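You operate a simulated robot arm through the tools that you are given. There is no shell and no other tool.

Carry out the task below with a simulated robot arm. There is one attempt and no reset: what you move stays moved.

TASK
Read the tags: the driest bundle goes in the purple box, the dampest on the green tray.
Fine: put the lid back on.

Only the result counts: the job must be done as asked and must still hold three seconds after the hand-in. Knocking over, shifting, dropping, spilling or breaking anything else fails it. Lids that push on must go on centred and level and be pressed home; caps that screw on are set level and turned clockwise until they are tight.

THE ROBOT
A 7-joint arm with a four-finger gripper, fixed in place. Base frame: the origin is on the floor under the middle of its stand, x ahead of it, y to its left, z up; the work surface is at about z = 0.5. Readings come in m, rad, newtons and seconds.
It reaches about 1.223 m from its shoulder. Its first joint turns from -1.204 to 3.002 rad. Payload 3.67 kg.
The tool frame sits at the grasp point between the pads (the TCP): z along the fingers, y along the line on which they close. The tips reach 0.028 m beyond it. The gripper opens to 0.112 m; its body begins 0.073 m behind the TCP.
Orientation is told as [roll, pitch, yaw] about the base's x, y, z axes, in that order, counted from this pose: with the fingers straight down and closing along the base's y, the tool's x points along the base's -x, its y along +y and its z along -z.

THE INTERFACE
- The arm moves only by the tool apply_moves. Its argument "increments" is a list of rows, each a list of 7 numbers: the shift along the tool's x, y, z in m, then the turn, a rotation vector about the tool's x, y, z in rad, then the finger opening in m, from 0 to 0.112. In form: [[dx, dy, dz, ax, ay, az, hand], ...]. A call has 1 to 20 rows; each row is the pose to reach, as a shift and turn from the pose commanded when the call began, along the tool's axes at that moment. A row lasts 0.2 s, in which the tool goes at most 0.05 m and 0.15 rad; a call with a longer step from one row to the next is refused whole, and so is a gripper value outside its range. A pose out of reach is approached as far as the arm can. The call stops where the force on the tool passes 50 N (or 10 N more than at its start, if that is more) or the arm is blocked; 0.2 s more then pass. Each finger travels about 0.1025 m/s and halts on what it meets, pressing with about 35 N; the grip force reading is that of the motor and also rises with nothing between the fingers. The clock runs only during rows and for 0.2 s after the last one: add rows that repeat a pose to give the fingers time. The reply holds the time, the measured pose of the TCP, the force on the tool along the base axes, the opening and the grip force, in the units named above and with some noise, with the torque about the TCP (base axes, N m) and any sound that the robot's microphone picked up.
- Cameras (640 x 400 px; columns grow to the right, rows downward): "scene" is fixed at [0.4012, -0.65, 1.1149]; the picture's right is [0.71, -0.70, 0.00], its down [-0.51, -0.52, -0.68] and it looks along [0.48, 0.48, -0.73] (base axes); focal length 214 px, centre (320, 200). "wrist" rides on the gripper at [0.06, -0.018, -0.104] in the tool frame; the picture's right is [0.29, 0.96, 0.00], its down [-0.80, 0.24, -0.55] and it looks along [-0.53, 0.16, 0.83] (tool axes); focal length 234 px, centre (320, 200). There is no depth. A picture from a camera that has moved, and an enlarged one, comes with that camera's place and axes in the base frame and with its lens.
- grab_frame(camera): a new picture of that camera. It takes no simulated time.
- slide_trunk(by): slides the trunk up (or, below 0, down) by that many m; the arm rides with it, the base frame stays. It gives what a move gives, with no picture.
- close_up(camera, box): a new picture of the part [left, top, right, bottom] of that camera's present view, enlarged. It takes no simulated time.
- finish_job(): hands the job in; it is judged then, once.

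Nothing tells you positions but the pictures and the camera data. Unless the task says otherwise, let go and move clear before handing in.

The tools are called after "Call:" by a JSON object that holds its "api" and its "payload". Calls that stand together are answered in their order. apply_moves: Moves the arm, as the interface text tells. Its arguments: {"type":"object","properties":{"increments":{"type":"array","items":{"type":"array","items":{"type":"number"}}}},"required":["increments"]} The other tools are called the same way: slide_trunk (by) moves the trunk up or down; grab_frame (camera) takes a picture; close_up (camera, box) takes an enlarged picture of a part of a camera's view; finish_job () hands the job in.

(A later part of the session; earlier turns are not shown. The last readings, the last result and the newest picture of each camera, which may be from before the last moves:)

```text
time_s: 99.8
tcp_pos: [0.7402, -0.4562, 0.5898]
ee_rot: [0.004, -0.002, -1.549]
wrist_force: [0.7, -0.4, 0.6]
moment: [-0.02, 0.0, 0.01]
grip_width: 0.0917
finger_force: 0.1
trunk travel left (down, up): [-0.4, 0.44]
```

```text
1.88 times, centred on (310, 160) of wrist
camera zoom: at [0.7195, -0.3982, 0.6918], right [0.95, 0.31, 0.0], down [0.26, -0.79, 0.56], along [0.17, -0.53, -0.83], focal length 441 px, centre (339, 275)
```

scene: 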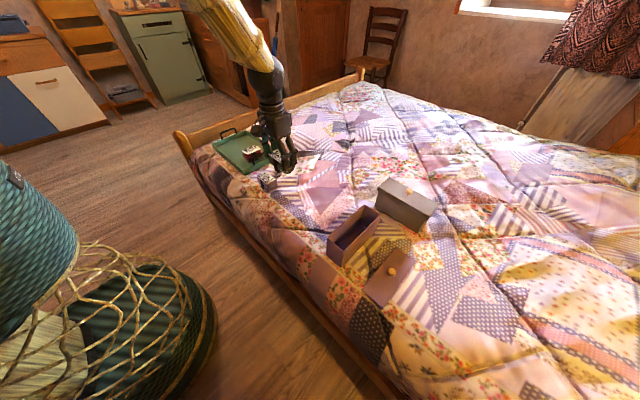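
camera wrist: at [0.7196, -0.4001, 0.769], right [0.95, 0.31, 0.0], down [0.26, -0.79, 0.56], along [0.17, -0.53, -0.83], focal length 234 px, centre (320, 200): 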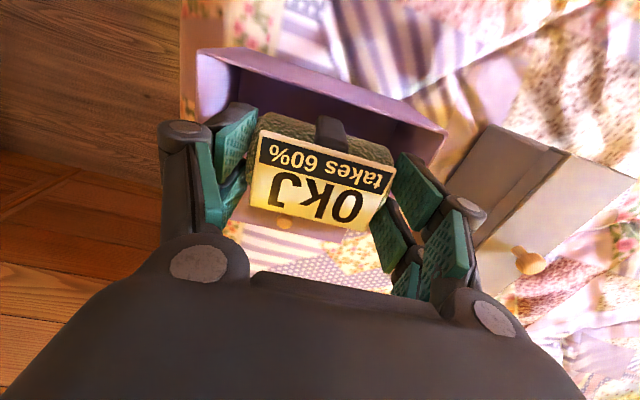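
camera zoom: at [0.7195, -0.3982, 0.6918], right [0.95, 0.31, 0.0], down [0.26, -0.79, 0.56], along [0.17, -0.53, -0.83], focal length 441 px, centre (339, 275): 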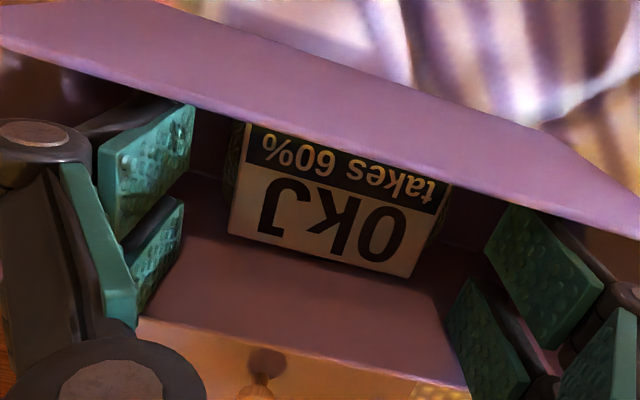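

The bundle lies flat in the box. Rising straight out.

Call:
{"api": "apply_moves", "payload": {"increments": [[0, 0, -0.01, 0, 0, 0, 0.092], [0, 0, -0.025, 0, 0, 0, 0.092], [0, 0, -0.045, 0, 0, 0, 0.092], [0, 0, -0.07, 0, 0, 0, 0.092], [0, 0, -0.1, 0, 0, 0, 0.092], [0, 0, -0.13, 0, 0, 0, 0.092], [0, 0, -0.16, 0, 0, 0, 0.092]]}}

Call:
{"api": "grab_frame", "payload": {"camera": "wrist"}}

Call:
{"api": "close_up", "payload": {"camera": "scene", "box": [310, 180, 430, 300]}}

```text
time_s: 101.4
tcp_pos: [0.7405, -0.4554, 0.751]
ee_rot: [0.004, -0.002, -1.549]
wrist_force: [0.0, -0.5, -0.1]
moment: [0.03, -0.01, 0.03]
grip_width: 0.0919
finger_force: 0.0
trunk travel left (down, up): [-0.4, 0.44]
```

```text
taken
camera wrist: at [0.7196, -0.3974, 0.8543], right [0.95, 0.31, 0.0], down [0.26, -0.79, 0.56], along [0.17, -0.53, -0.83], focal length 234 px, centre (320, 200)
```

wrist: 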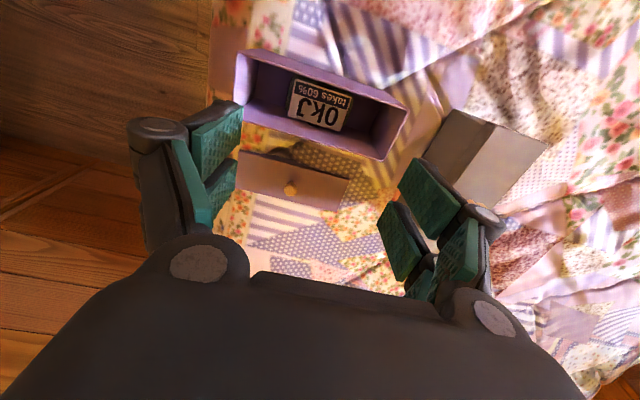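

```text
3.33 times, centred on (370, 240) of scene
camera zoom: at [0.4012, -0.65, 1.1149], right [0.71, -0.7, 0.0], down [-0.51, -0.52, -0.68], along [0.48, 0.48, -0.73], focal length 715 px, centre (153, 67)
```

zoom: 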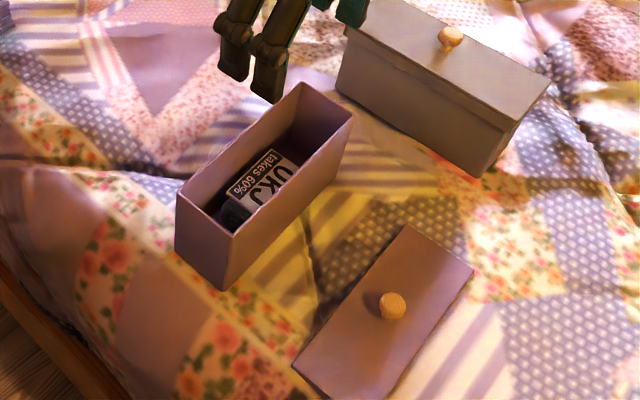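

The bundle is in the box and the box hasn't moved. Next I'll turn back to yaw 0 and go over the lid on the quilt.

Call:
{"api": "apply_moves", "payload": {"increments": [[-0.013, 0, 0, 0, 0, -0.141, 0.092], [-0.026, -0.001, 0, 0, 0, -0.282, 0.08], [-0.039, -0.002, 0, 0, 0, -0.423, 0.07], [-0.052, -0.003, 0, 0, 0, -0.564, 0.06], [-0.065, -0.004, 0, 0, 0, -0.705, 0.05], [-0.078, -0.005, 0, 0, 0, -0.846, 0.05], [-0.091, -0.006, 0, 0, 0, -0.987, 0.05], [-0.104, -0.0065, 0, 0, 0, -1.128, 0.05], [-0.117, -0.0067, 0, 0, 0, -1.269, 0.05], [-0.13, -0.0067, 0, 0, 0, -1.41, 0.05], [-0.1469, -0.0067, 0.02, 0, 0, -1.55, 0.05], [-0.1469, -0.0067, 0.05, 0, 0, -1.55, 0.05], [-0.1469, -0.0067, 0.05, 0, 0, -1.55, 0.05]]}}

Call:
{"api": "grab_frame", "payload": {"camera": "wrist"}}

Call:
{"api": "close_up", "payload": {"camera": "wrist", "box": [250, 0, 400, 210]}}

```text
time_s: 104.2
tcp_pos: [0.7351, -0.6026, 0.6983]
ee_rot: [0.0, -0.004, 0.001]
wrist_force: [0.5, 0.2, -0.4]
moment: [-0.02, 0.01, 0.0]
grip_width: 0.0499
finger_force: 0.1
trunk travel left (down, up): [-0.4, 0.44]
```

```text
taken
camera wrist: at [0.6741, -0.6213, 0.8021], right [-0.29, 0.96, 0.0], down [0.79, 0.24, 0.56], along [0.53, 0.16, -0.83], focal length 234 px, centre (320, 200)
```

wrist: 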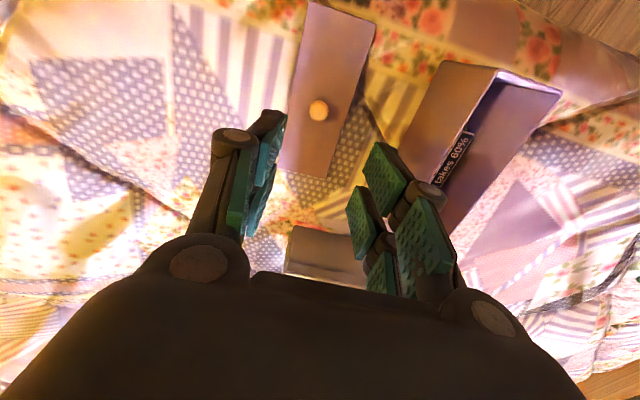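

```text
1.90 times, centred on (325, 105) of wrist
camera zoom: at [0.6741, -0.6213, 0.8021], right [-0.29, 0.96, 0.0], down [0.79, 0.24, 0.56], along [0.53, 0.16, -0.83], focal length 446 px, centre (310, 381)
```

zoom: 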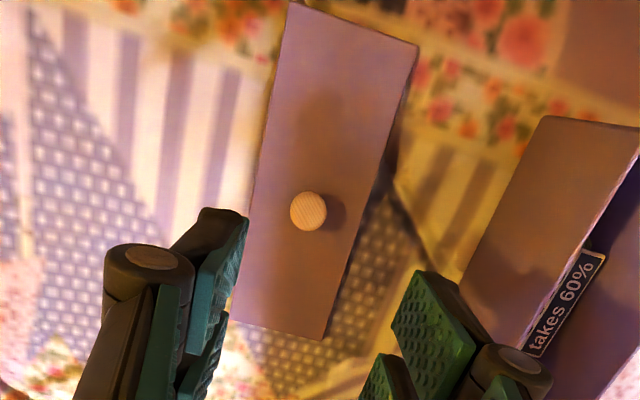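

The lid's knob is at about [0.735, -0.604], nearly under the hand. Descending and gripping it again.

Call:
{"api": "apply_moves", "payload": {"increments": [[-0.0005, -0.001, 0.04, 0, 0, 0, 0.05], [-0.0005, -0.001, 0.08, 0, 0, 0, 0.05], [-0.0005, -0.001, 0.12, 0, 0, 0, 0.05], [-0.0005, -0.001, 0.145, 0, 0, 0, 0.05], [-0.0005, -0.001, 0.1555, 0, 0, 0, 0.05], [-0.0005, -0.001, 0.1555, 0, 0, 0, 0.05]]}}

Call:
{"api": "grab_frame", "payload": {"camera": "wrist"}}

Call:
{"api": "close_up", "payload": {"camera": "scene", "box": [340, 220, 440, 310]}}

```text
time_s: 105.6
tcp_pos: [0.7369, -0.6038, 0.5409]
ee_rot: [-0.003, -0.005, 0.0]
wrist_force: [-0.3, -0.7, -0.1]
moment: [0.06, 0.01, 0.02]
grip_width: 0.0499
finger_force: 0.0
trunk travel left (down, up): [-0.4, 0.44]
```

```text
taken
camera wrist: at [0.6753, -0.6228, 0.644], right [-0.29, 0.96, 0.0], down [0.79, 0.24, 0.56], along [0.53, 0.16, -0.83], focal length 234 px, centre (320, 200)
```

wrist: 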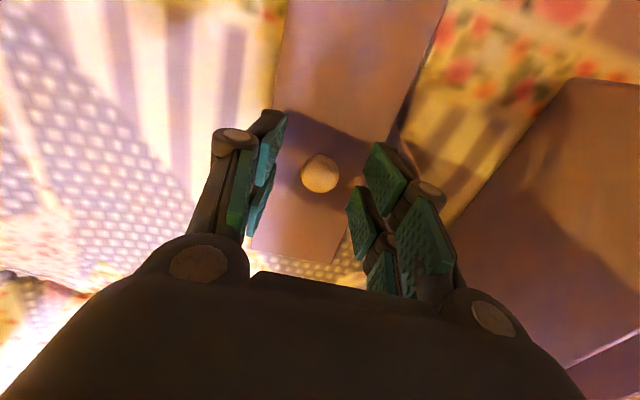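

```text
4.44 times, centred on (390, 265) of scene
camera zoom: at [0.4012, -0.65, 1.1149], right [0.71, -0.7, 0.0], down [-0.51, -0.52, -0.68], along [0.48, 0.48, -0.73], focal length 953 px, centre (9, -89)
```

zoom: 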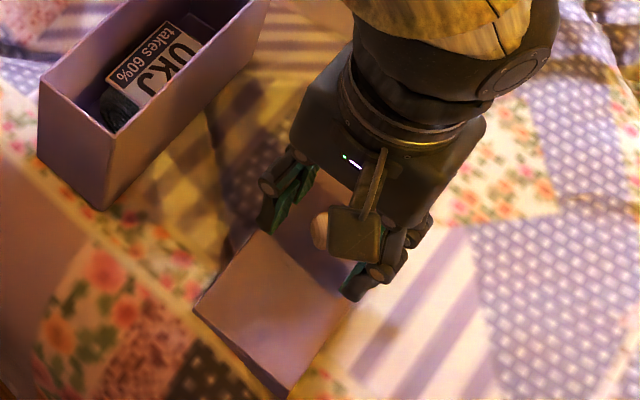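

The knob sits centred between the pads just as before. Closing on it.

Call:
{"api": "apply_moves", "payload": {"increments": [[0, 0, 0, 0, 0, 0, 0.036], [0, 0, 0, 0, 0, 0, 0.028], [0, 0, 0, 0, 0, 0, 0.02], [0, 0, 0, 0, 0, 0, 0.01], [0, 0, 0, 0, 0, 0, 0.005], [0, 0, 0, 0, 0, 0, 0.005]]}}

Call:
{"api": "apply_moves", "payload": {"increments": [[0, 0, -0.02, 0, 0, 0, 0.005], [0, 0, -0.05, 0, 0, 0, 0.005], [0, 0, -0.09, 0, 0, 0, 0.005], [0, 0, -0.13, 0, 0, 0, 0.005], [0, 0, -0.17, 0, 0, 0, 0.005], [0, 0, -0.17, 0, 0, 0, 0.005]]}}

Call:
{"api": "grab_frame", "payload": {"camera": "wrist"}}

Call:
{"api": "close_up", "payload": {"camera": "scene", "box": [310, 150, 450, 290]}}

```text
time_s: 107.0
tcp_pos: [0.7357, -0.6036, 0.5399]
ee_rot: [-0.002, -0.005, 0.001]
wrist_force: [-0.5, 0.0, 0.3]
moment: [0.03, 0.01, 0.01]
grip_width: 0.018
finger_force: 34.8
trunk travel left (down, up): [-0.4, 0.44]
```

```text
time_s: 108.4
tcp_pos: [0.7365, -0.6027, 0.7139]
ee_rot: [-0.002, -0.005, 0.001]
wrist_force: [-0.1, -1.3, -0.6]
moment: [-0.03, 0.04, 0.03]
grip_width: 0.0174
finger_force: 34.9
trunk travel left (down, up): [-0.4, 0.44]
```

```text
taken
camera wrist: at [0.6753, -0.6226, 0.8165], right [-0.29, 0.96, 0.0], down [0.8, 0.24, 0.56], along [0.53, 0.16, -0.83], focal length 234 px, centre (320, 200)
```

wrist: 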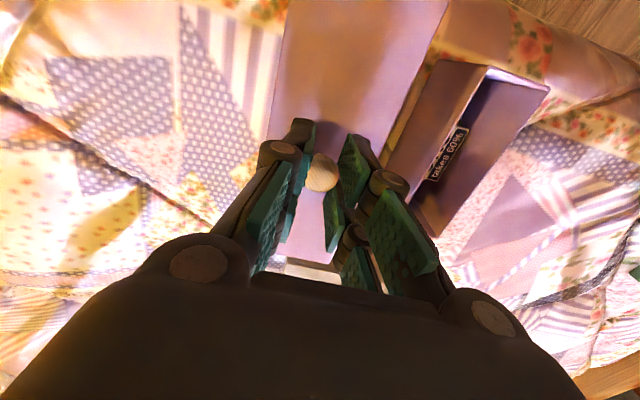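

```text
2.86 times, centred on (380, 220) of scene
camera zoom: at [0.4012, -0.65, 1.1149], right [0.71, -0.7, 0.0], down [-0.51, -0.52, -0.68], along [0.48, 0.48, -0.73], focal length 613 px, centre (149, 143)
```

zoom: 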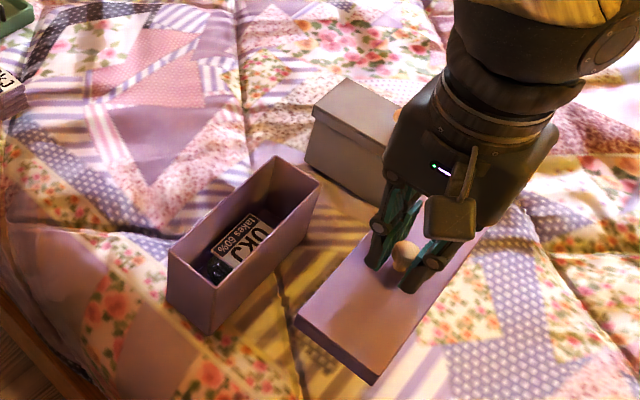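

The lid is up and level, but the grip width crept from 18.0 to 17.4 mm. I'll check that it isn't slipping.

Call:
{"api": "apply_moves", "payload": {"increments": [[0, 0, 0, 0, 0, 0, 0.005], [0, 0, 0, 0, 0, 0, 0.005]]}}

Call:
{"api": "apply_moves", "payload": {"increments": [[0, 0, 0, 0, 0, 0, 0.005], [0, 0, 0, 0, 0, 0, 0.005]]}}

Call:
{"api": "close_up", "payload": {"camera": "wrist", "box": [240, 100, 400, 230]}}

Call:
{"api": "close_up", "payload": {"camera": "scene", "box": [380, 200, 430, 250]}}

```text
time_s: 109.0
tcp_pos: [0.7368, -0.6034, 0.713]
ee_rot: [-0.001, -0.004, 0.0]
wrist_force: [0.4, -0.1, 0.5]
moment: [0.01, 0.01, -0.02]
grip_width: 0.0177
finger_force: 34.9
trunk travel left (down, up): [-0.4, 0.44]
```

```text
time_s: 109.6
tcp_pos: [0.7374, -0.603, 0.7142]
ee_rot: [-0.003, -0.003, 0.001]
wrist_force: [0.4, -0.9, -0.1]
moment: [0.03, 0.0, -0.02]
grip_width: 0.0176
finger_force: 35.1
trunk travel left (down, up): [-0.4, 0.44]
```

```text
3.08 times, centred on (320, 165) of wrist
camera zoom: at [0.6753, -0.6222, 0.8169], right [-0.29, 0.96, 0.0], down [0.8, 0.24, 0.56], along [0.53, 0.16, -0.83], focal length 720 px, centre (320, 308)
```

zoom: 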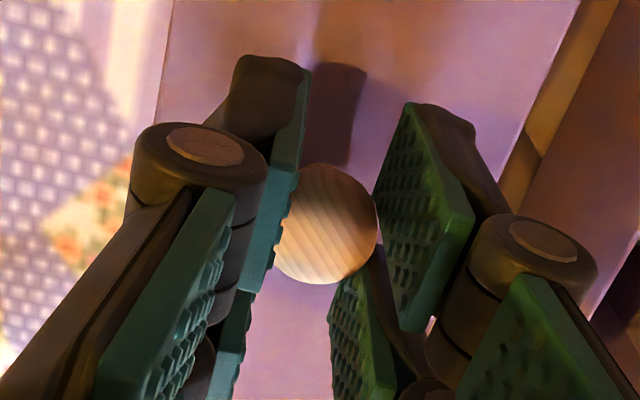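

```text
8.00 times, centred on (405, 225) of scene
camera zoom: at [0.4012, -0.65, 1.1149], right [0.71, -0.7, 0.0], down [-0.51, -0.52, -0.68], along [0.48, 0.48, -0.73], focal length 1716 px, centre (-360, 0)
```

zoom: 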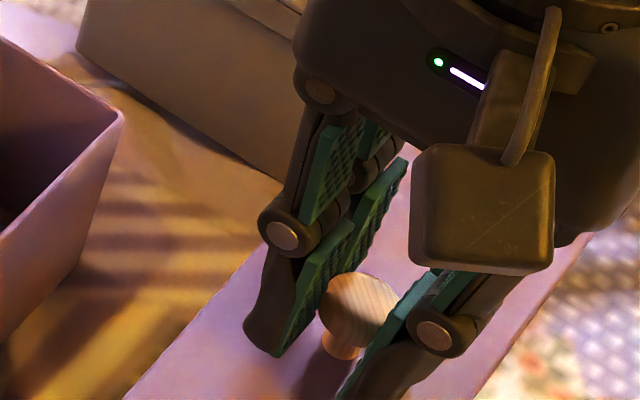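

The grip is stable at 17.6 mm, and the lid hangs in the hand just as it did when I removed it. Moving it back over the box.

Call:
{"api": "apply_moves", "payload": {"increments": [[0, 0.035, 0, 0, 0, 0, 0.005], [0, 0.075, 0, 0, 0, 0, 0.005], [0, 0.115, 0, 0, 0, 0, 0.005], [0, 0.147, 0, 0, 0, 0, 0.005], [0, 0.147, 0.02, 0, 0, 0, 0.005], [0, 0.147, 0.04, 0, 0, 0, 0.005], [0, 0.147, 0.04, 0, 0, 0, 0.005]]}}

Call:
{"api": "grab_frame", "payload": {"camera": "wrist"}}

Call:
{"api": "close_up", "payload": {"camera": "scene", "box": [315, 170, 415, 270]}}

Call:
{"api": "close_up", "payload": {"camera": "wrist", "box": [240, 0, 480, 150]}}

```text
time_s: 111.2
tcp_pos: [0.7392, -0.4549, 0.6737]
ee_rot: [-0.002, -0.004, 0.003]
wrist_force: [-0.2, -0.1, -0.5]
moment: [0.01, 0.01, -0.03]
grip_width: 0.0175
finger_force: 35.0
trunk travel left (down, up): [-0.4, 0.44]
```

```text
taken
camera wrist: at [0.6776, -0.4739, 0.7771], right [-0.29, 0.96, 0.0], down [0.79, 0.24, 0.56], along [0.53, 0.16, -0.83], focal length 234 px, centre (320, 200)
```

wrist: 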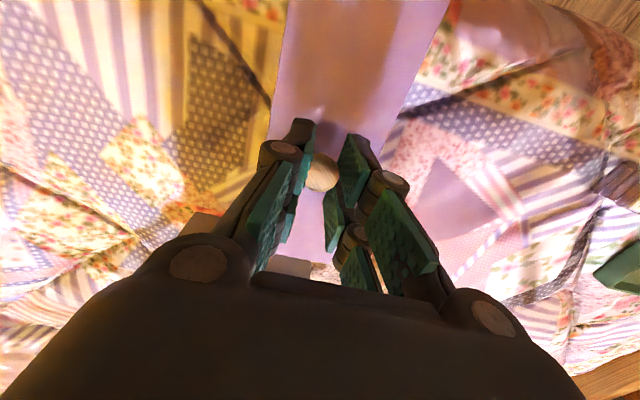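

```text
4.00 times, centred on (365, 220) of scene
camera zoom: at [0.4012, -0.65, 1.1149], right [0.71, -0.7, 0.0], down [-0.51, -0.52, -0.68], along [0.48, 0.48, -0.73], focal length 858 px, centre (140, 120)
```

zoom: 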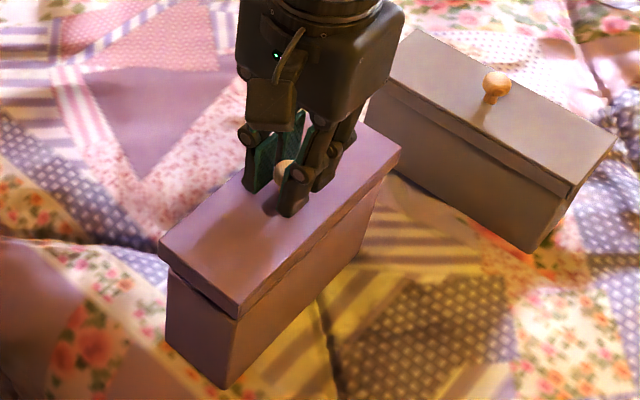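

```text
2.67 times, centred on (360, 75) of wrist
camera zoom: at [0.6776, -0.4739, 0.7771], right [-0.29, 0.96, 0.0], down [0.79, 0.24, 0.56], along [0.53, 0.16, -0.83], focal length 624 px, centre (213, 533)
```

zoom: 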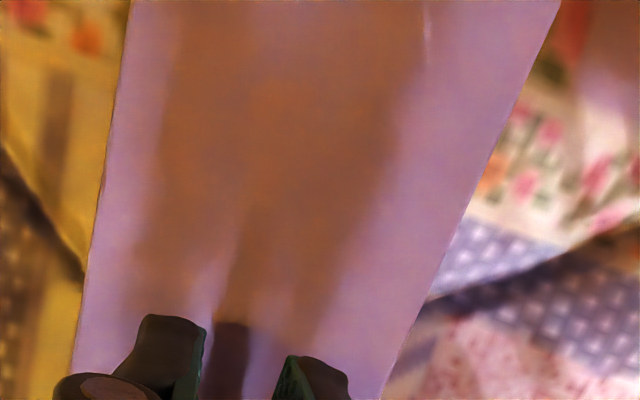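

The lid is nearly over the box, but the hand is about 2 mm further in x than when I removed it. I'll let it settle and compare in detail.

Call:
{"api": "apply_moves", "payload": {"increments": [[0, 0, 0, 0, 0, 0, 0.005], [0, 0, 0, 0, 0, 0, 0.005]]}}

Call:
{"api": "close_up", "payload": {"camera": "scene", "box": [322, 205, 372, 265]}}

Call:
{"api": "close_up", "payload": {"camera": "scene", "box": [360, 180, 420, 240]}}

Call:
{"api": "grab_frame", "payload": {"camera": "wrist"}}

```text
time_s: 111.8
tcp_pos: [0.7396, -0.4554, 0.6744]
ee_rot: [-0.002, -0.004, 0.002]
wrist_force: [0.0, -0.3, 0.3]
moment: [0.01, -0.02, -0.01]
grip_width: 0.0176
finger_force: 34.8
trunk travel left (down, up): [-0.4, 0.44]
```

```text
6.67 times, centred on (347, 235) of scene
camera zoom: at [0.4012, -0.65, 1.1149], right [0.71, -0.7, 0.0], down [-0.51, -0.52, -0.68], along [0.48, 0.48, -0.73], focal length 1430 px, centre (140, -33)
```

zoom: 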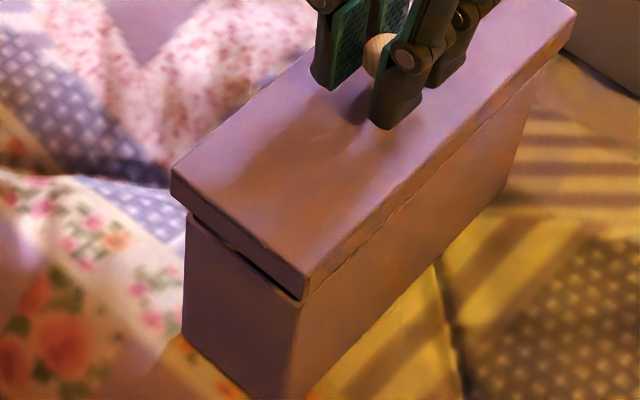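

```text
6.67 times, centred on (390, 210) of scene
camera zoom: at [0.4012, -0.65, 1.1149], right [0.71, -0.7, 0.0], down [-0.51, -0.52, -0.68], along [0.48, 0.48, -0.73], focal length 1430 px, centre (-147, 133)
```

zoom: 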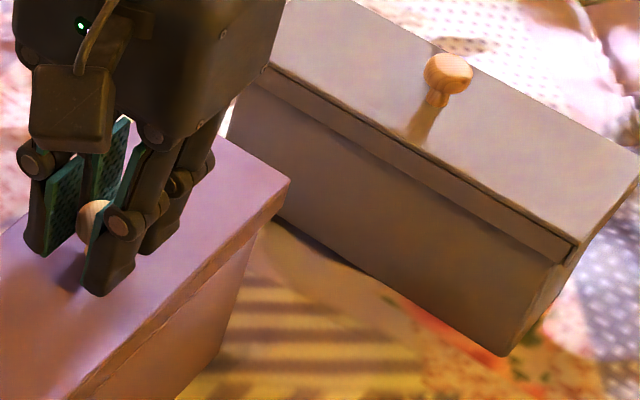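

```text
taken
camera wrist: at [0.6776, -0.4742, 0.7772], right [-0.29, 0.96, 0.0], down [0.79, 0.24, 0.56], along [0.53, 0.16, -0.83], focal length 234 px, centre (320, 200)
```

wrist: 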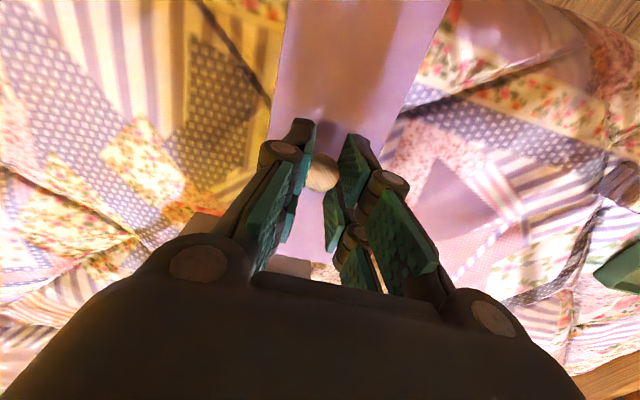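

I'll lower until the lid's skirt is just above the rim, where the offset between lid and box can be judged directly.

Call:
{"api": "apply_moves", "payload": {"increments": [[0.001, 0, 0.007, 0, 0, 0, 0.005], [0.001, 0, 0.015, 0, 0, 0, 0.005], [0.001, 0, 0.015, 0, 0, 0, 0.005]]}}

Call:
{"api": "close_up", "payload": {"camera": "scene", "box": [320, 225, 356, 265]}}

Call:
{"api": "close_up", "payload": {"camera": "scene", "box": [360, 185, 396, 225]}}

Call:
{"api": "close_up", "payload": {"camera": "scene", "box": [320, 190, 400, 270]}}

```text
time_s: 112.6
tcp_pos: [0.7382, -0.4556, 0.658]
ee_rot: [-0.001, -0.004, 0.002]
wrist_force: [-1.3, 0.5, -1.0]
moment: [0.02, -0.02, 0.02]
grip_width: 0.0175
finger_force: 34.9
trunk travel left (down, up): [-0.4, 0.44]
```

```text
10.00 times, centred on (338, 245) of scene
camera zoom: at [0.4012, -0.65, 1.1149], right [0.71, -0.7, 0.0], down [-0.51, -0.52, -0.68], along [0.48, 0.48, -0.73], focal length 2145 px, centre (140, -250)
```

zoom: 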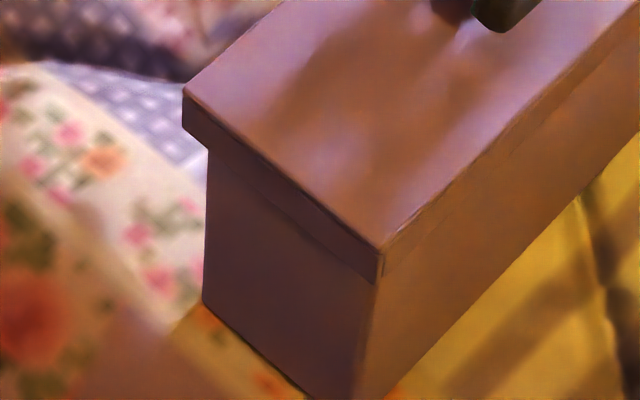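

```text
10.00 times, centred on (378, 205) of scene
camera zoom: at [0.4012, -0.65, 1.1149], right [0.71, -0.7, 0.0], down [-0.51, -0.52, -0.68], along [0.48, 0.48, -0.73], focal length 2145 px, centre (-260, 150)
```

zoom: 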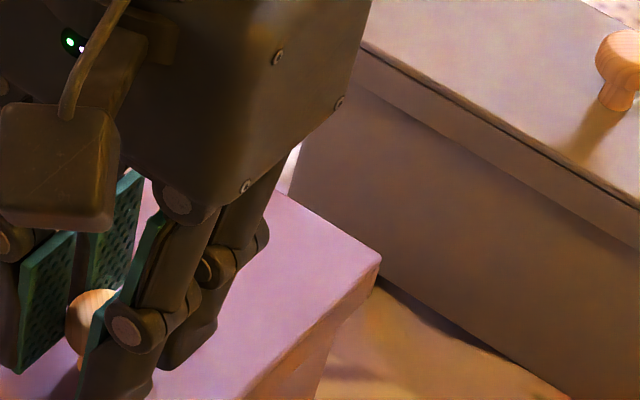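

```text
5.00 times, centred on (360, 230) of scene
camera zoom: at [0.4012, -0.65, 1.1149], right [0.71, -0.7, 0.0], down [-0.51, -0.52, -0.68], along [0.48, 0.48, -0.73], focal length 1072 px, centre (120, 50)
```

zoom: 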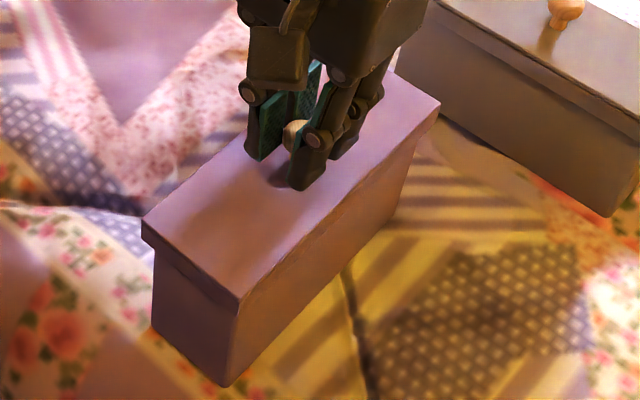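

Compared with the seated picture, the lid corners agree with the expected positions to about 1 mm. Lowering in small force-checked steps.

Call:
{"api": "apply_moves", "payload": {"increments": [[0, 0, 0.003, 0, 0, 0, 0.005], [0, 0, 0.003, 0, 0, 0, 0.005]]}}

Call:
{"api": "apply_moves", "payload": {"increments": [[0, 0, 0.003, 0, 0, 0, 0.005], [0, 0, 0.003, 0, 0, 0, 0.005]]}}

Call:
{"api": "apply_moves", "payload": {"increments": [[0, 0, 0.002, 0, 0, 0, 0.005], [0, 0, 0.002, 0, 0, 0, 0.005]]}}

```text
time_s: 113.2
tcp_pos: [0.7382, -0.4548, 0.6544]
ee_rot: [-0.001, -0.004, 0.0]
wrist_force: [0.4, 0.2, 0.3]
moment: [0.02, 0.04, 0.0]
grip_width: 0.0173
finger_force: 35.2
trunk travel left (down, up): [-0.4, 0.44]
```

```text
time_s: 113.8
tcp_pos: [0.7368, -0.4562, 0.6528]
ee_rot: [-0.001, -0.002, 0.003]
wrist_force: [-0.1, 0.2, -1.0]
moment: [-0.05, -0.04, 0.0]
grip_width: 0.0175
finger_force: 35.0
trunk travel left (down, up): [-0.4, 0.44]
```

```text
time_s: 114.4
tcp_pos: [0.7369, -0.4547, 0.6474]
ee_rot: [-0.001, -0.003, 0.002]
wrist_force: [0.0, 0.2, 0.2]
moment: [0.0, 0.01, 0.04]
grip_width: 0.0172
finger_force: 34.3
trunk travel left (down, up): [-0.4, 0.44]
```

No contact so far, so the skirt seems to be passing over the rim. Continuing.

Call:
{"api": "apply_moves", "payload": {"increments": [[0, 0, 0.002, 0, 0, 0, 0.005], [0, 0, 0.002, 0, 0, 0, 0.005]]}}

Call:
{"api": "apply_moves", "payload": {"increments": [[0, 0, 0.002, 0, 0, 0, 0.005], [0, 0, 0.002, 0, 0, 0, 0.005]]}}

Call:
{"api": "apply_moves", "payload": {"increments": [[0, 0, 0.002, 0, 0, 0, 0.005], [0, 0, 0.002, 0, 0, 0, 0.005]]}}

Call:
{"api": "close_up", "payload": {"camera": "scene", "box": [320, 190, 400, 270]}}

```text
time_s: 115.0
tcp_pos: [0.736, -0.4566, 0.6466]
ee_rot: [-0.002, -0.004, 0.001]
wrist_force: [-0.3, -0.5, -0.7]
moment: [0.0, 0.0, -0.02]
grip_width: 0.0172
finger_force: 35.2
trunk travel left (down, up): [-0.4, 0.44]
```

```text
time_s: 115.6
tcp_pos: [0.7386, -0.457, 0.6447]
ee_rot: [-0.001, -0.004, 0.002]
wrist_force: [0.5, -0.3, -1.1]
moment: [-0.01, -0.02, 0.01]
grip_width: 0.0175
finger_force: 34.8
trunk travel left (down, up): [-0.4, 0.44]
```

```text
time_s: 116.2
tcp_pos: [0.7368, -0.4577, 0.6437]
ee_rot: [-0.002, -0.005, 0.002]
wrist_force: [-0.2, 0.2, -0.3]
moment: [0.01, 0.0, 0.02]
grip_width: 0.0173
finger_force: 35.6
trunk travel left (down, up): [-0.4, 0.44]
```

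```text
5.00 times, centred on (360, 230) of scene
camera zoom: at [0.4012, -0.65, 1.1149], right [0.71, -0.7, 0.0], down [-0.51, -0.52, -0.68], along [0.48, 0.48, -0.73], focal length 1072 px, centre (120, 50)
```

zoom: 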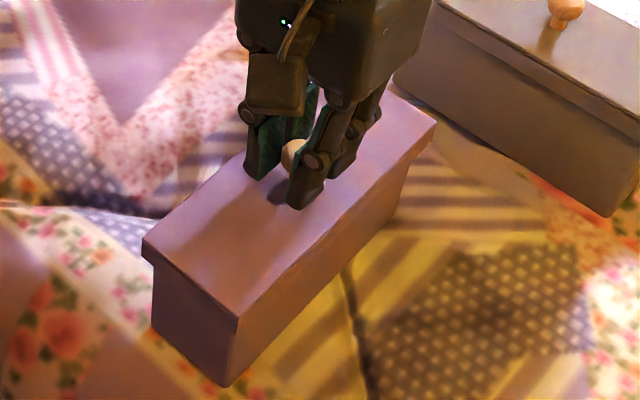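

The lid looks almost seated. I'll compare closely at higher zoom before pressing.

Call:
{"api": "close_up", "payload": {"camera": "scene", "box": [320, 225, 356, 265]}}

Call:
{"api": "close_up", "payload": {"camera": "scene", "box": [360, 190, 396, 230]}}

Call:
{"api": "grab_frame", "payload": {"camera": "wrist"}}

```text
10.00 times, centred on (338, 245) of scene
camera zoom: at [0.4012, -0.65, 1.1149], right [0.71, -0.7, 0.0], down [-0.51, -0.52, -0.68], along [0.48, 0.48, -0.73], focal length 2145 px, centre (140, -250)
```

zoom: 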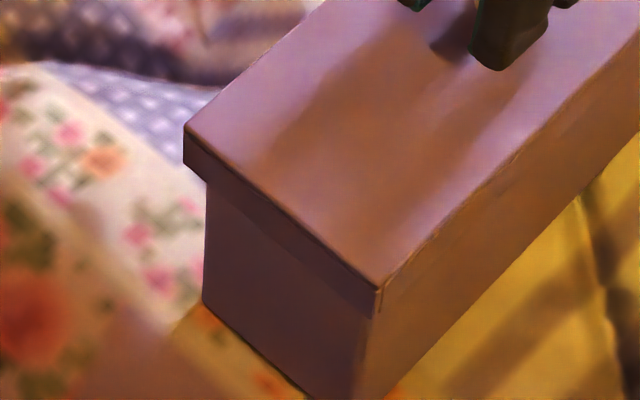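

```text
10.00 times, centred on (378, 210) of scene
camera zoom: at [0.4012, -0.65, 1.1149], right [0.71, -0.7, 0.0], down [-0.51, -0.52, -0.68], along [0.48, 0.48, -0.73], focal length 2145 px, centre (-260, 100)
```

zoom: 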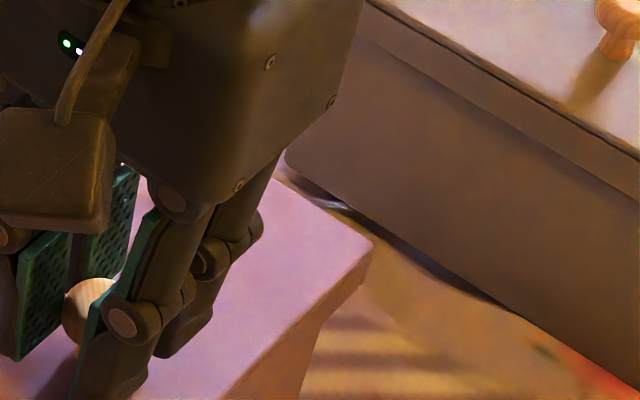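

```text
taken
camera wrist: at [0.6752, -0.4764, 0.7465], right [-0.29, 0.96, 0.0], down [0.79, 0.24, 0.56], along [0.53, 0.16, -0.83], focal length 234 px, centre (320, 200)
```

wrist: 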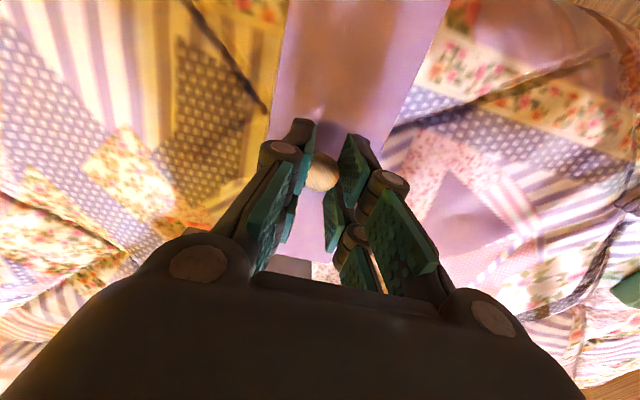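

The lid's near end now appears lower than expected compared with the far end, so the lid may be tilting about the finger axis with its far end caught on the rim. I'll look closer along its length.

Call:
{"api": "close_up", "payload": {"camera": "scene", "box": [335, 205, 395, 265]}}

Call:
{"api": "close_up", "payload": {"camera": "scene", "box": [370, 205, 390, 230]}}

Call:
{"api": "close_up", "payload": {"camera": "scene", "box": [320, 230, 348, 262]}}

```text
6.67 times, centred on (365, 235) of scene
camera zoom: at [0.4012, -0.65, 1.1149], right [0.71, -0.7, 0.0], down [-0.51, -0.52, -0.68], along [0.48, 0.48, -0.73], focal length 1430 px, centre (20, -33)
```

zoom: 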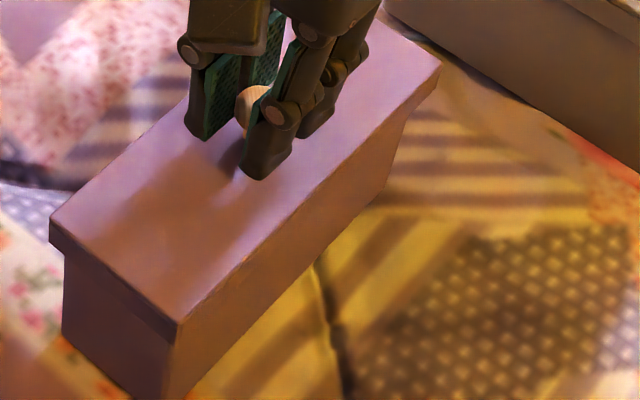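

```text
16.00 times, centred on (380, 218) of scene
camera zoom: at [0.4012, -0.65, 1.1149], right [0.71, -0.7, 0.0], down [-0.51, -0.52, -0.68], along [0.48, 0.48, -0.73], focal length 3432 px, centre (-640, -80)
```

zoom: 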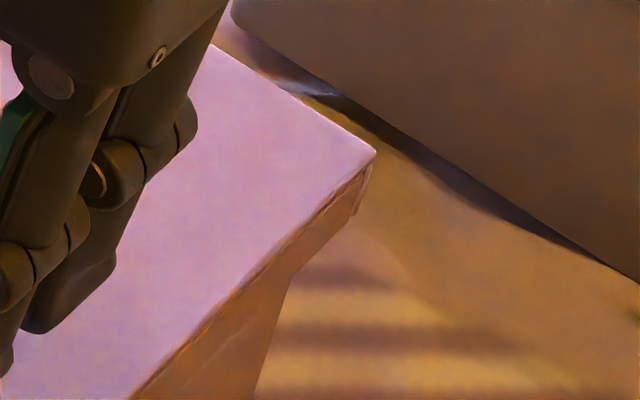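

```text
12.50 times, centred on (334, 246) of scene
camera zoom: at [0.4012, -0.65, 1.1149], right [0.71, -0.7, 0.0], down [-0.51, -0.52, -0.68], along [0.48, 0.48, -0.73], focal length 2681 px, centre (145, -375)
```

zoom: 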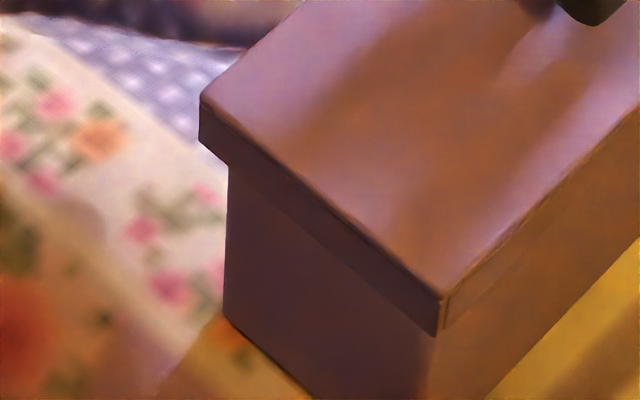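

On analysis, the lid hangs about 3 mm lower in the grip than the first time, so it should now be right at seat height and level. I'll continue pressing gently while watching the force.

Call:
{"api": "apply_moves", "payload": {"increments": [[0, 0, 0.002, 0, 0, 0, 0.005], [0, 0, 0.002, 0, 0, 0, 0.005]]}}

Call:
{"api": "apply_moves", "payload": {"increments": [[0, 0, 0.002, 0, 0, 0, 0.005], [0, 0, 0.002, 0, 0, 0, 0.005]]}}

Call:
{"api": "close_up", "payload": {"camera": "scene", "box": [335, 205, 395, 265]}}

```text
time_s: 116.8
tcp_pos: [0.7362, -0.4576, 0.6415]
ee_rot: [-0.003, -0.003, 0.003]
wrist_force: [0.2, -0.3, -0.5]
moment: [-0.05, -0.01, 0.01]
grip_width: 0.0175
finger_force: 35.2
trunk travel left (down, up): [-0.4, 0.44]
```

```text
time_s: 117.4
tcp_pos: [0.7351, -0.4579, 0.6413]
ee_rot: [-0.001, -0.006, 0.002]
wrist_force: [-3.0, -0.5, 9.4]
moment: [-0.01, 0.25, -0.01]
grip_width: 0.0174
finger_force: 34.6
trunk travel left (down, up): [-0.4, 0.44]
```

```text
6.67 times, centred on (365, 235) of scene
camera zoom: at [0.4012, -0.65, 1.1149], right [0.71, -0.7, 0.0], down [-0.51, -0.52, -0.68], along [0.48, 0.48, -0.73], focal length 1430 px, centre (20, -33)
```

zoom: 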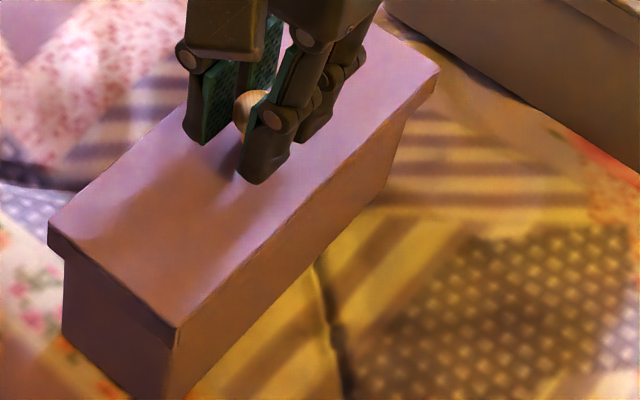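

Contact now: 9.4 N upward with a -3 N sideways push in x, so the lid needs to go about 2 mm toward -x. I'll ease off slightly, shift, and press again.

Call:
{"api": "apply_moves", "payload": {"increments": [[0, 0, -0.003, 0, 0, 0, 0.005], [0.002, 0, -0.003, 0, 0, 0, 0.005], [0.002, 0, -0.003, 0, 0, 0, 0.005]]}}

Call:
{"api": "apply_moves", "payload": {"increments": [[0, 0, 0.002, 0, 0, 0, 0.005], [0, 0, 0.002, 0, 0, 0, 0.005]]}}

Call:
{"api": "apply_moves", "payload": {"increments": [[0, 0, 0.001, 0, 0, 0, 0.005], [0, 0, 0.001, 0, 0, 0, 0.005]]}}

```text
time_s: 118.2
tcp_pos: [0.7334, -0.4568, 0.6428]
ee_rot: [0.0, -0.005, 0.002]
wrist_force: [0.3, 0.5, -0.4]
moment: [0.0, -0.02, -0.02]
grip_width: 0.0175
finger_force: 35.2
trunk travel left (down, up): [-0.4, 0.44]
```

```text
time_s: 118.8
tcp_pos: [0.7347, -0.4561, 0.641]
ee_rot: [-0.001, -0.004, 0.003]
wrist_force: [0.0, -0.3, 1.0]
moment: [0.01, -0.03, -0.02]
grip_width: 0.0171
finger_force: 34.9
trunk travel left (down, up): [-0.4, 0.44]
```

```text
time_s: 119.4
tcp_pos: [0.7344, -0.4565, 0.6407]
ee_rot: [-0.002, -0.006, 0.002]
wrist_force: [-1.0, -0.7, 8.2]
moment: [0.02, 0.05, 0.0]
grip_width: 0.0173
finger_force: 35.0
trunk travel left (down, up): [-0.4, 0.44]
```

The load is now balanced (8.2 N, hardly any moment). Pressing further to drive the lid home.

Call:
{"api": "apply_moves", "payload": {"increments": [[0, 0, 0.001, 0, 0, 0, 0.005], [0, 0, 0.002, 0, 0, 0, 0.005]]}}

Call:
{"api": "apply_moves", "payload": {"increments": [[0, 0, 0.001, 0, 0, 0, 0.005], [0, 0, 0.002, 0, 0, 0, 0.005]]}}

Call:
{"api": "close_up", "payload": {"camera": "scene", "box": [320, 230, 348, 262]}}

Call:
{"api": "close_up", "payload": {"camera": "scene", "box": [335, 205, 395, 265]}}

```text
time_s: 120.0
tcp_pos: [0.7335, -0.458, 0.6406]
ee_rot: [-0.004, -0.008, 0.002]
wrist_force: [1.2, -4.9, 24.9]
moment: [-0.13, 0.15, 0.02]
grip_width: 0.0172
finger_force: 35.6
trunk travel left (down, up): [-0.4, 0.44]
```

```text
time_s: 120.6
tcp_pos: [0.7344, -0.457, 0.6406]
ee_rot: [-0.004, -0.008, 0.002]
wrist_force: [6.7, -5.3, 40.5]
moment: [-0.18, -0.21, -0.03]
grip_width: 0.0177
finger_force: 35.0
trunk travel left (down, up): [-0.4, 0.44]
```

```text
12.50 times, centred on (334, 246) of scene
camera zoom: at [0.4012, -0.65, 1.1149], right [0.71, -0.7, 0.0], down [-0.51, -0.52, -0.68], along [0.48, 0.48, -0.73], focal length 2681 px, centre (145, -375)
```

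zoom: 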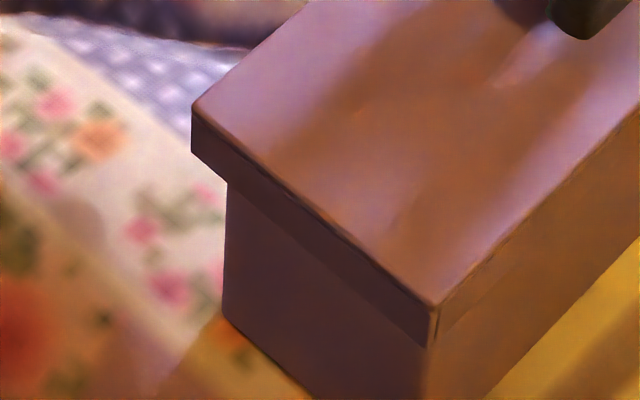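

```text
6.67 times, centred on (365, 235) of scene
camera zoom: at [0.4012, -0.65, 1.1149], right [0.71, -0.7, 0.0], down [-0.51, -0.52, -0.68], along [0.48, 0.48, -0.73], focal length 1430 px, centre (20, -33)
```

zoom: 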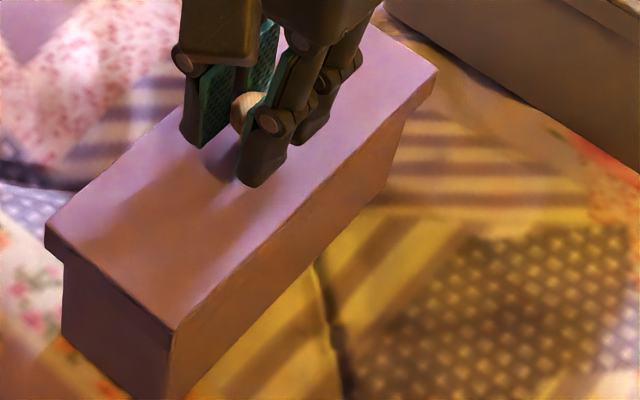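

I pressed to 40 N with no further travel and no snap. Before judging whether it is home, I'll relax the press, release the knob, and look from above.

Call:
{"api": "apply_moves", "payload": {"increments": [[0, 0, -0.003, 0, 0, 0, 0.005], [0, 0, -0.005, 0, 0, 0, 0.005], [0, 0, -0.005, 0, 0, 0, 0.005]]}}

Call:
{"api": "close_up", "payload": {"camera": "scene", "box": [320, 190, 400, 270]}}

```text
time_s: 121.4
tcp_pos: [0.7335, -0.4554, 0.6394]
ee_rot: [-0.001, 0.0, 0.002]
wrist_force: [1.2, 0.5, 7.5]
moment: [0.11, -0.14, 0.03]
grip_width: 0.0175
finger_force: 34.7
trunk travel left (down, up): [-0.4, 0.44]
```

```text
5.00 times, centred on (360, 230) of scene
camera zoom: at [0.4012, -0.65, 1.1149], right [0.71, -0.7, 0.0], down [-0.51, -0.52, -0.68], along [0.48, 0.48, -0.73], focal length 1072 px, centre (120, 50)
```

zoom: 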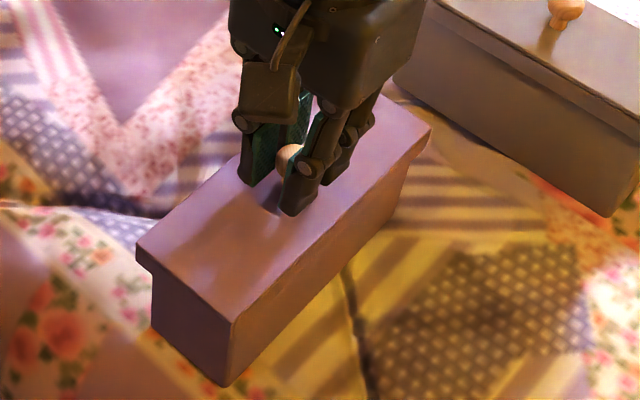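

My sideways correction was wrong: projecting the lid corners shows the lid was centred at the first hover (TCP ≈ [0.7394, -0.4553]) and now sits about 5 mm toward -x. I'll lift clear and return to that position.

Call:
{"api": "apply_moves", "payload": {"increments": [[0, 0, -0.01, 0, 0, 0, 0.005], [0, 0, -0.022, 0, 0, 0, 0.005], [-0.003, 0, -0.035, 0, 0, 0, 0.005], [-0.003, 0, -0.035, 0, 0, 0, 0.005], [-0.003, 0, -0.035, 0, 0, 0, 0.005]]}}

Call:
{"api": "close_up", "payload": {"camera": "scene", "box": [320, 222, 352, 262]}}

Call:
{"api": "close_up", "payload": {"camera": "scene", "box": [364, 190, 396, 230]}}

Call:
{"api": "close_up", "payload": {"camera": "wrist", "box": [240, 100, 400, 230]}}

Call:
{"api": "grab_frame", "payload": {"camera": "wrist"}}

```text
time_s: 122.6
tcp_pos: [0.7386, -0.4558, 0.6767]
ee_rot: [-0.003, -0.003, 0.001]
wrist_force: [-0.9, -0.9, -0.4]
moment: [0.0, 0.01, -0.02]
grip_width: 0.0173
finger_force: 34.5
trunk travel left (down, up): [-0.4, 0.44]
```

```text
10.00 times, centred on (336, 242) of scene
camera zoom: at [0.4012, -0.65, 1.1149], right [0.71, -0.7, 0.0], down [-0.51, -0.52, -0.68], along [0.48, 0.48, -0.73], focal length 2145 px, centre (160, -220)
```

zoom: 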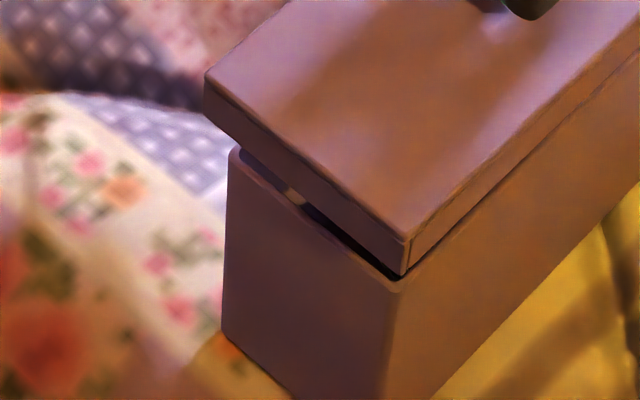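

```text
10.00 times, centred on (380, 210) of scene
camera zoom: at [0.4012, -0.65, 1.1149], right [0.71, -0.7, 0.0], down [-0.51, -0.52, -0.68], along [0.48, 0.48, -0.73], focal length 2145 px, centre (-280, 100)
```

zoom: 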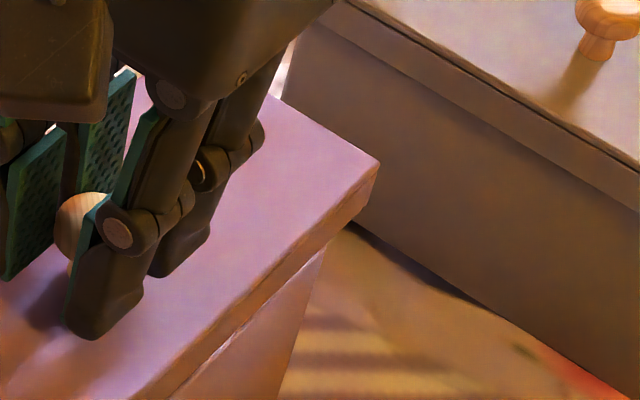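

```text
3.08 times, centred on (320, 165) of wrist
camera zoom: at [0.6767, -0.4745, 0.7805], right [-0.29, 0.96, 0.0], down [0.8, 0.24, 0.56], along [0.53, 0.16, -0.83], focal length 720 px, centre (320, 308)
```

zoom: 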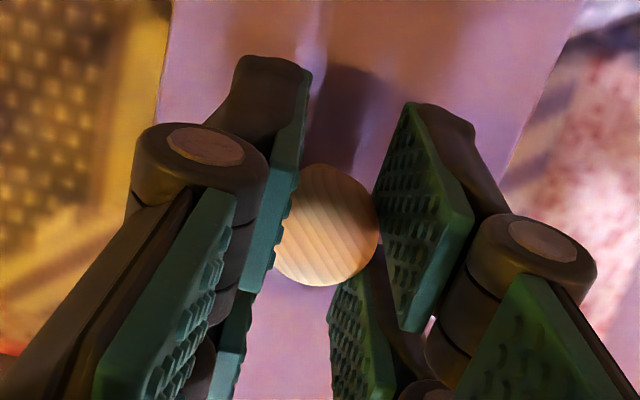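

```text
taken
camera wrist: at [0.6767, -0.4745, 0.7805], right [-0.29, 0.96, 0.0], down [0.8, 0.24, 0.56], along [0.53, 0.16, -0.83], focal length 234 px, centre (320, 200)
```

wrist: 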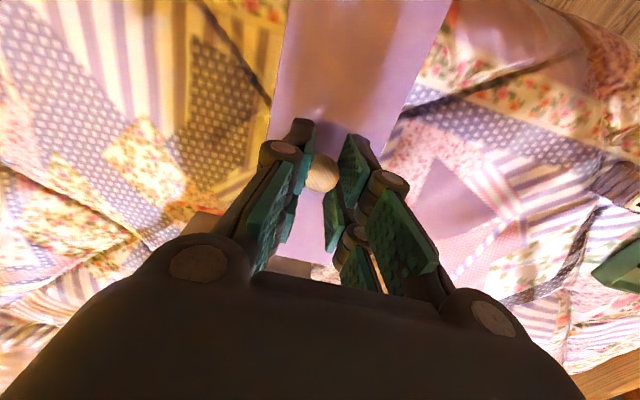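

No slip in the grip. Measuring overhangs at both ends, the lid should move about +1.6 mm in x and +1 mm in y to be centred. I'll apply that and lower.

Call:
{"api": "apply_moves", "payload": {"increments": [[-0.0016, 0.001, 0.0, 0, 0, 0, 0.005], [-0.0016, 0.001, 0.008, 0, 0, 0, 0.005], [-0.0016, 0.001, 0.016, 0, 0, 0, 0.005], [-0.0016, 0.001, 0.022, 0, 0, 0, 0.005], [-0.0016, 0.001, 0.022, 0, 0, 0, 0.005]]}}

Call:
{"api": "close_up", "payload": {"camera": "scene", "box": [320, 222, 352, 262]}}

Call:
{"api": "close_up", "payload": {"camera": "scene", "box": [364, 190, 396, 230]}}

```text
time_s: 123.8
tcp_pos: [0.7393, -0.4561, 0.6535]
ee_rot: [-0.002, -0.004, 0.001]
wrist_force: [-0.3, 0.3, -0.7]
moment: [-0.02, 0.0, -0.04]
grip_width: 0.0173
finger_force: 35.0
trunk travel left (down, up): [-0.4, 0.44]
```

```text
10.00 times, centred on (336, 242) of scene
camera zoom: at [0.4012, -0.65, 1.1149], right [0.71, -0.7, 0.0], down [-0.51, -0.52, -0.68], along [0.48, 0.48, -0.73], focal length 2145 px, centre (160, -220)
```

zoom: 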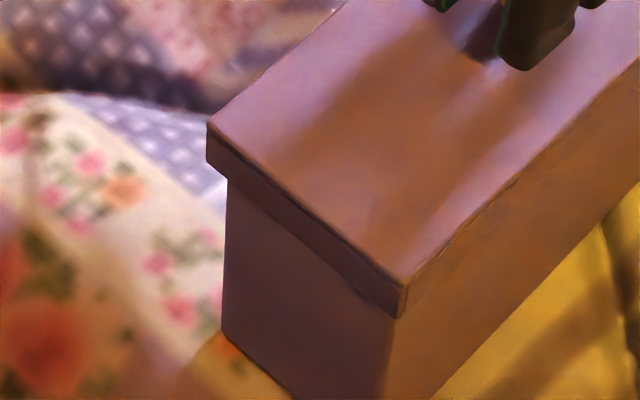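

```text
10.00 times, centred on (380, 210) of scene
camera zoom: at [0.4012, -0.65, 1.1149], right [0.71, -0.7, 0.0], down [-0.51, -0.52, -0.68], along [0.48, 0.48, -0.73], focal length 2145 px, centre (-280, 100)
```

zoom: 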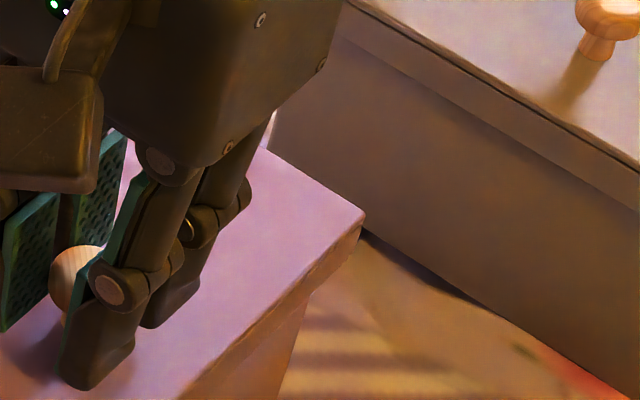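

The lid looks centred at both ends now. Continuing to lower to contact.

Call:
{"api": "apply_moves", "payload": {"increments": [[0, 0, 0.004, 0, 0, 0, 0.005], [0, 0, 0.008, 0, 0, 0, 0.005], [0, 0, 0.008, 0, 0, 0, 0.005]]}}

Call:
{"api": "apply_moves", "payload": {"increments": [[0, 0, 0.002, 0, 0, 0, 0.005], [0, 0, 0.002, 0, 0, 0, 0.005]]}}

Call:
{"api": "apply_moves", "payload": {"increments": [[0, 0, 0.001, 0, 0, 0, 0.005], [0, 0, 0.001, 0, 0, 0, 0.005]]}}

```text
time_s: 124.6
tcp_pos: [0.7392, -0.4563, 0.6477]
ee_rot: [-0.002, -0.003, 0.002]
wrist_force: [-0.1, 0.3, -0.3]
moment: [0.0, -0.02, 0.01]
grip_width: 0.0172
finger_force: 35.3
trunk travel left (down, up): [-0.4, 0.44]
```

```text
time_s: 125.2
tcp_pos: [0.7381, -0.4576, 0.6436]
ee_rot: [-0.002, -0.004, 0.001]
wrist_force: [-0.1, -0.3, -1.3]
moment: [0.01, -0.02, 0.02]
grip_width: 0.0174
finger_force: 35.1
trunk travel left (down, up): [-0.4, 0.44]
```

```text
time_s: 125.8
tcp_pos: [0.7372, -0.4562, 0.643]
ee_rot: [-0.002, -0.004, 0.001]
wrist_force: [-1.6, -0.5, -0.4]
moment: [-0.02, 0.01, 0.03]
grip_width: 0.0172
finger_force: 35.1
trunk travel left (down, up): [-0.4, 0.44]
```

Call:
{"api": "grab_frame", "payload": {"camera": "wrist"}}

Call:
{"api": "close_up", "payload": {"camera": "scene", "box": [320, 222, 352, 262]}}

Call:
{"api": "close_up", "payload": {"camera": "scene", "box": [364, 190, 396, 230]}}

```text
taken
camera wrist: at [0.6778, -0.476, 0.7467], right [-0.29, 0.96, 0.0], down [0.79, 0.24, 0.56], along [0.53, 0.16, -0.83], focal length 234 px, centre (320, 200)
```

wrist: 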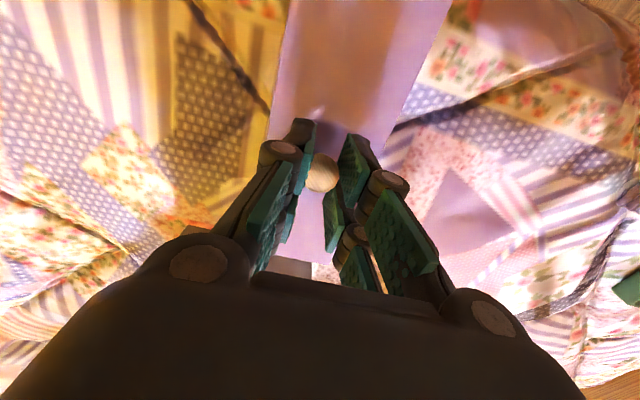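

```text
10.00 times, centred on (336, 242) of scene
camera zoom: at [0.4012, -0.65, 1.1149], right [0.71, -0.7, 0.0], down [-0.51, -0.52, -0.68], along [0.48, 0.48, -0.73], focal length 2145 px, centre (160, -220)
```

zoom: 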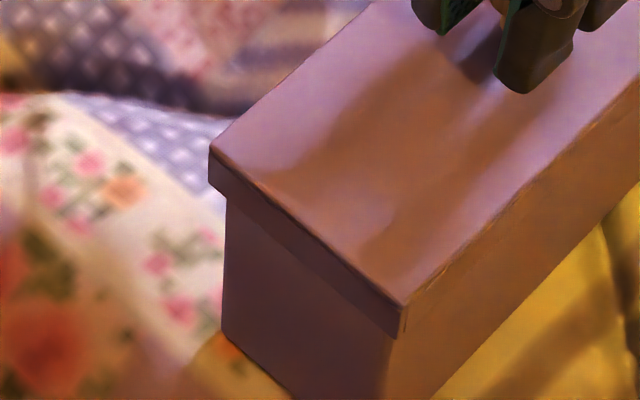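

```text
10.00 times, centred on (380, 210) of scene
camera zoom: at [0.4012, -0.65, 1.1149], right [0.71, -0.7, 0.0], down [-0.51, -0.52, -0.68], along [0.48, 0.48, -0.73], focal length 2145 px, centre (-280, 100)
```

zoom: 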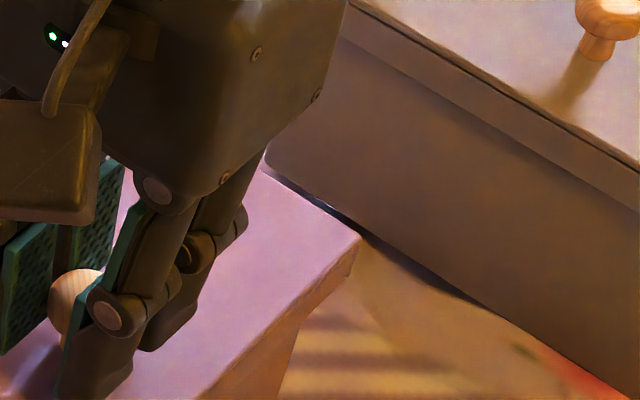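

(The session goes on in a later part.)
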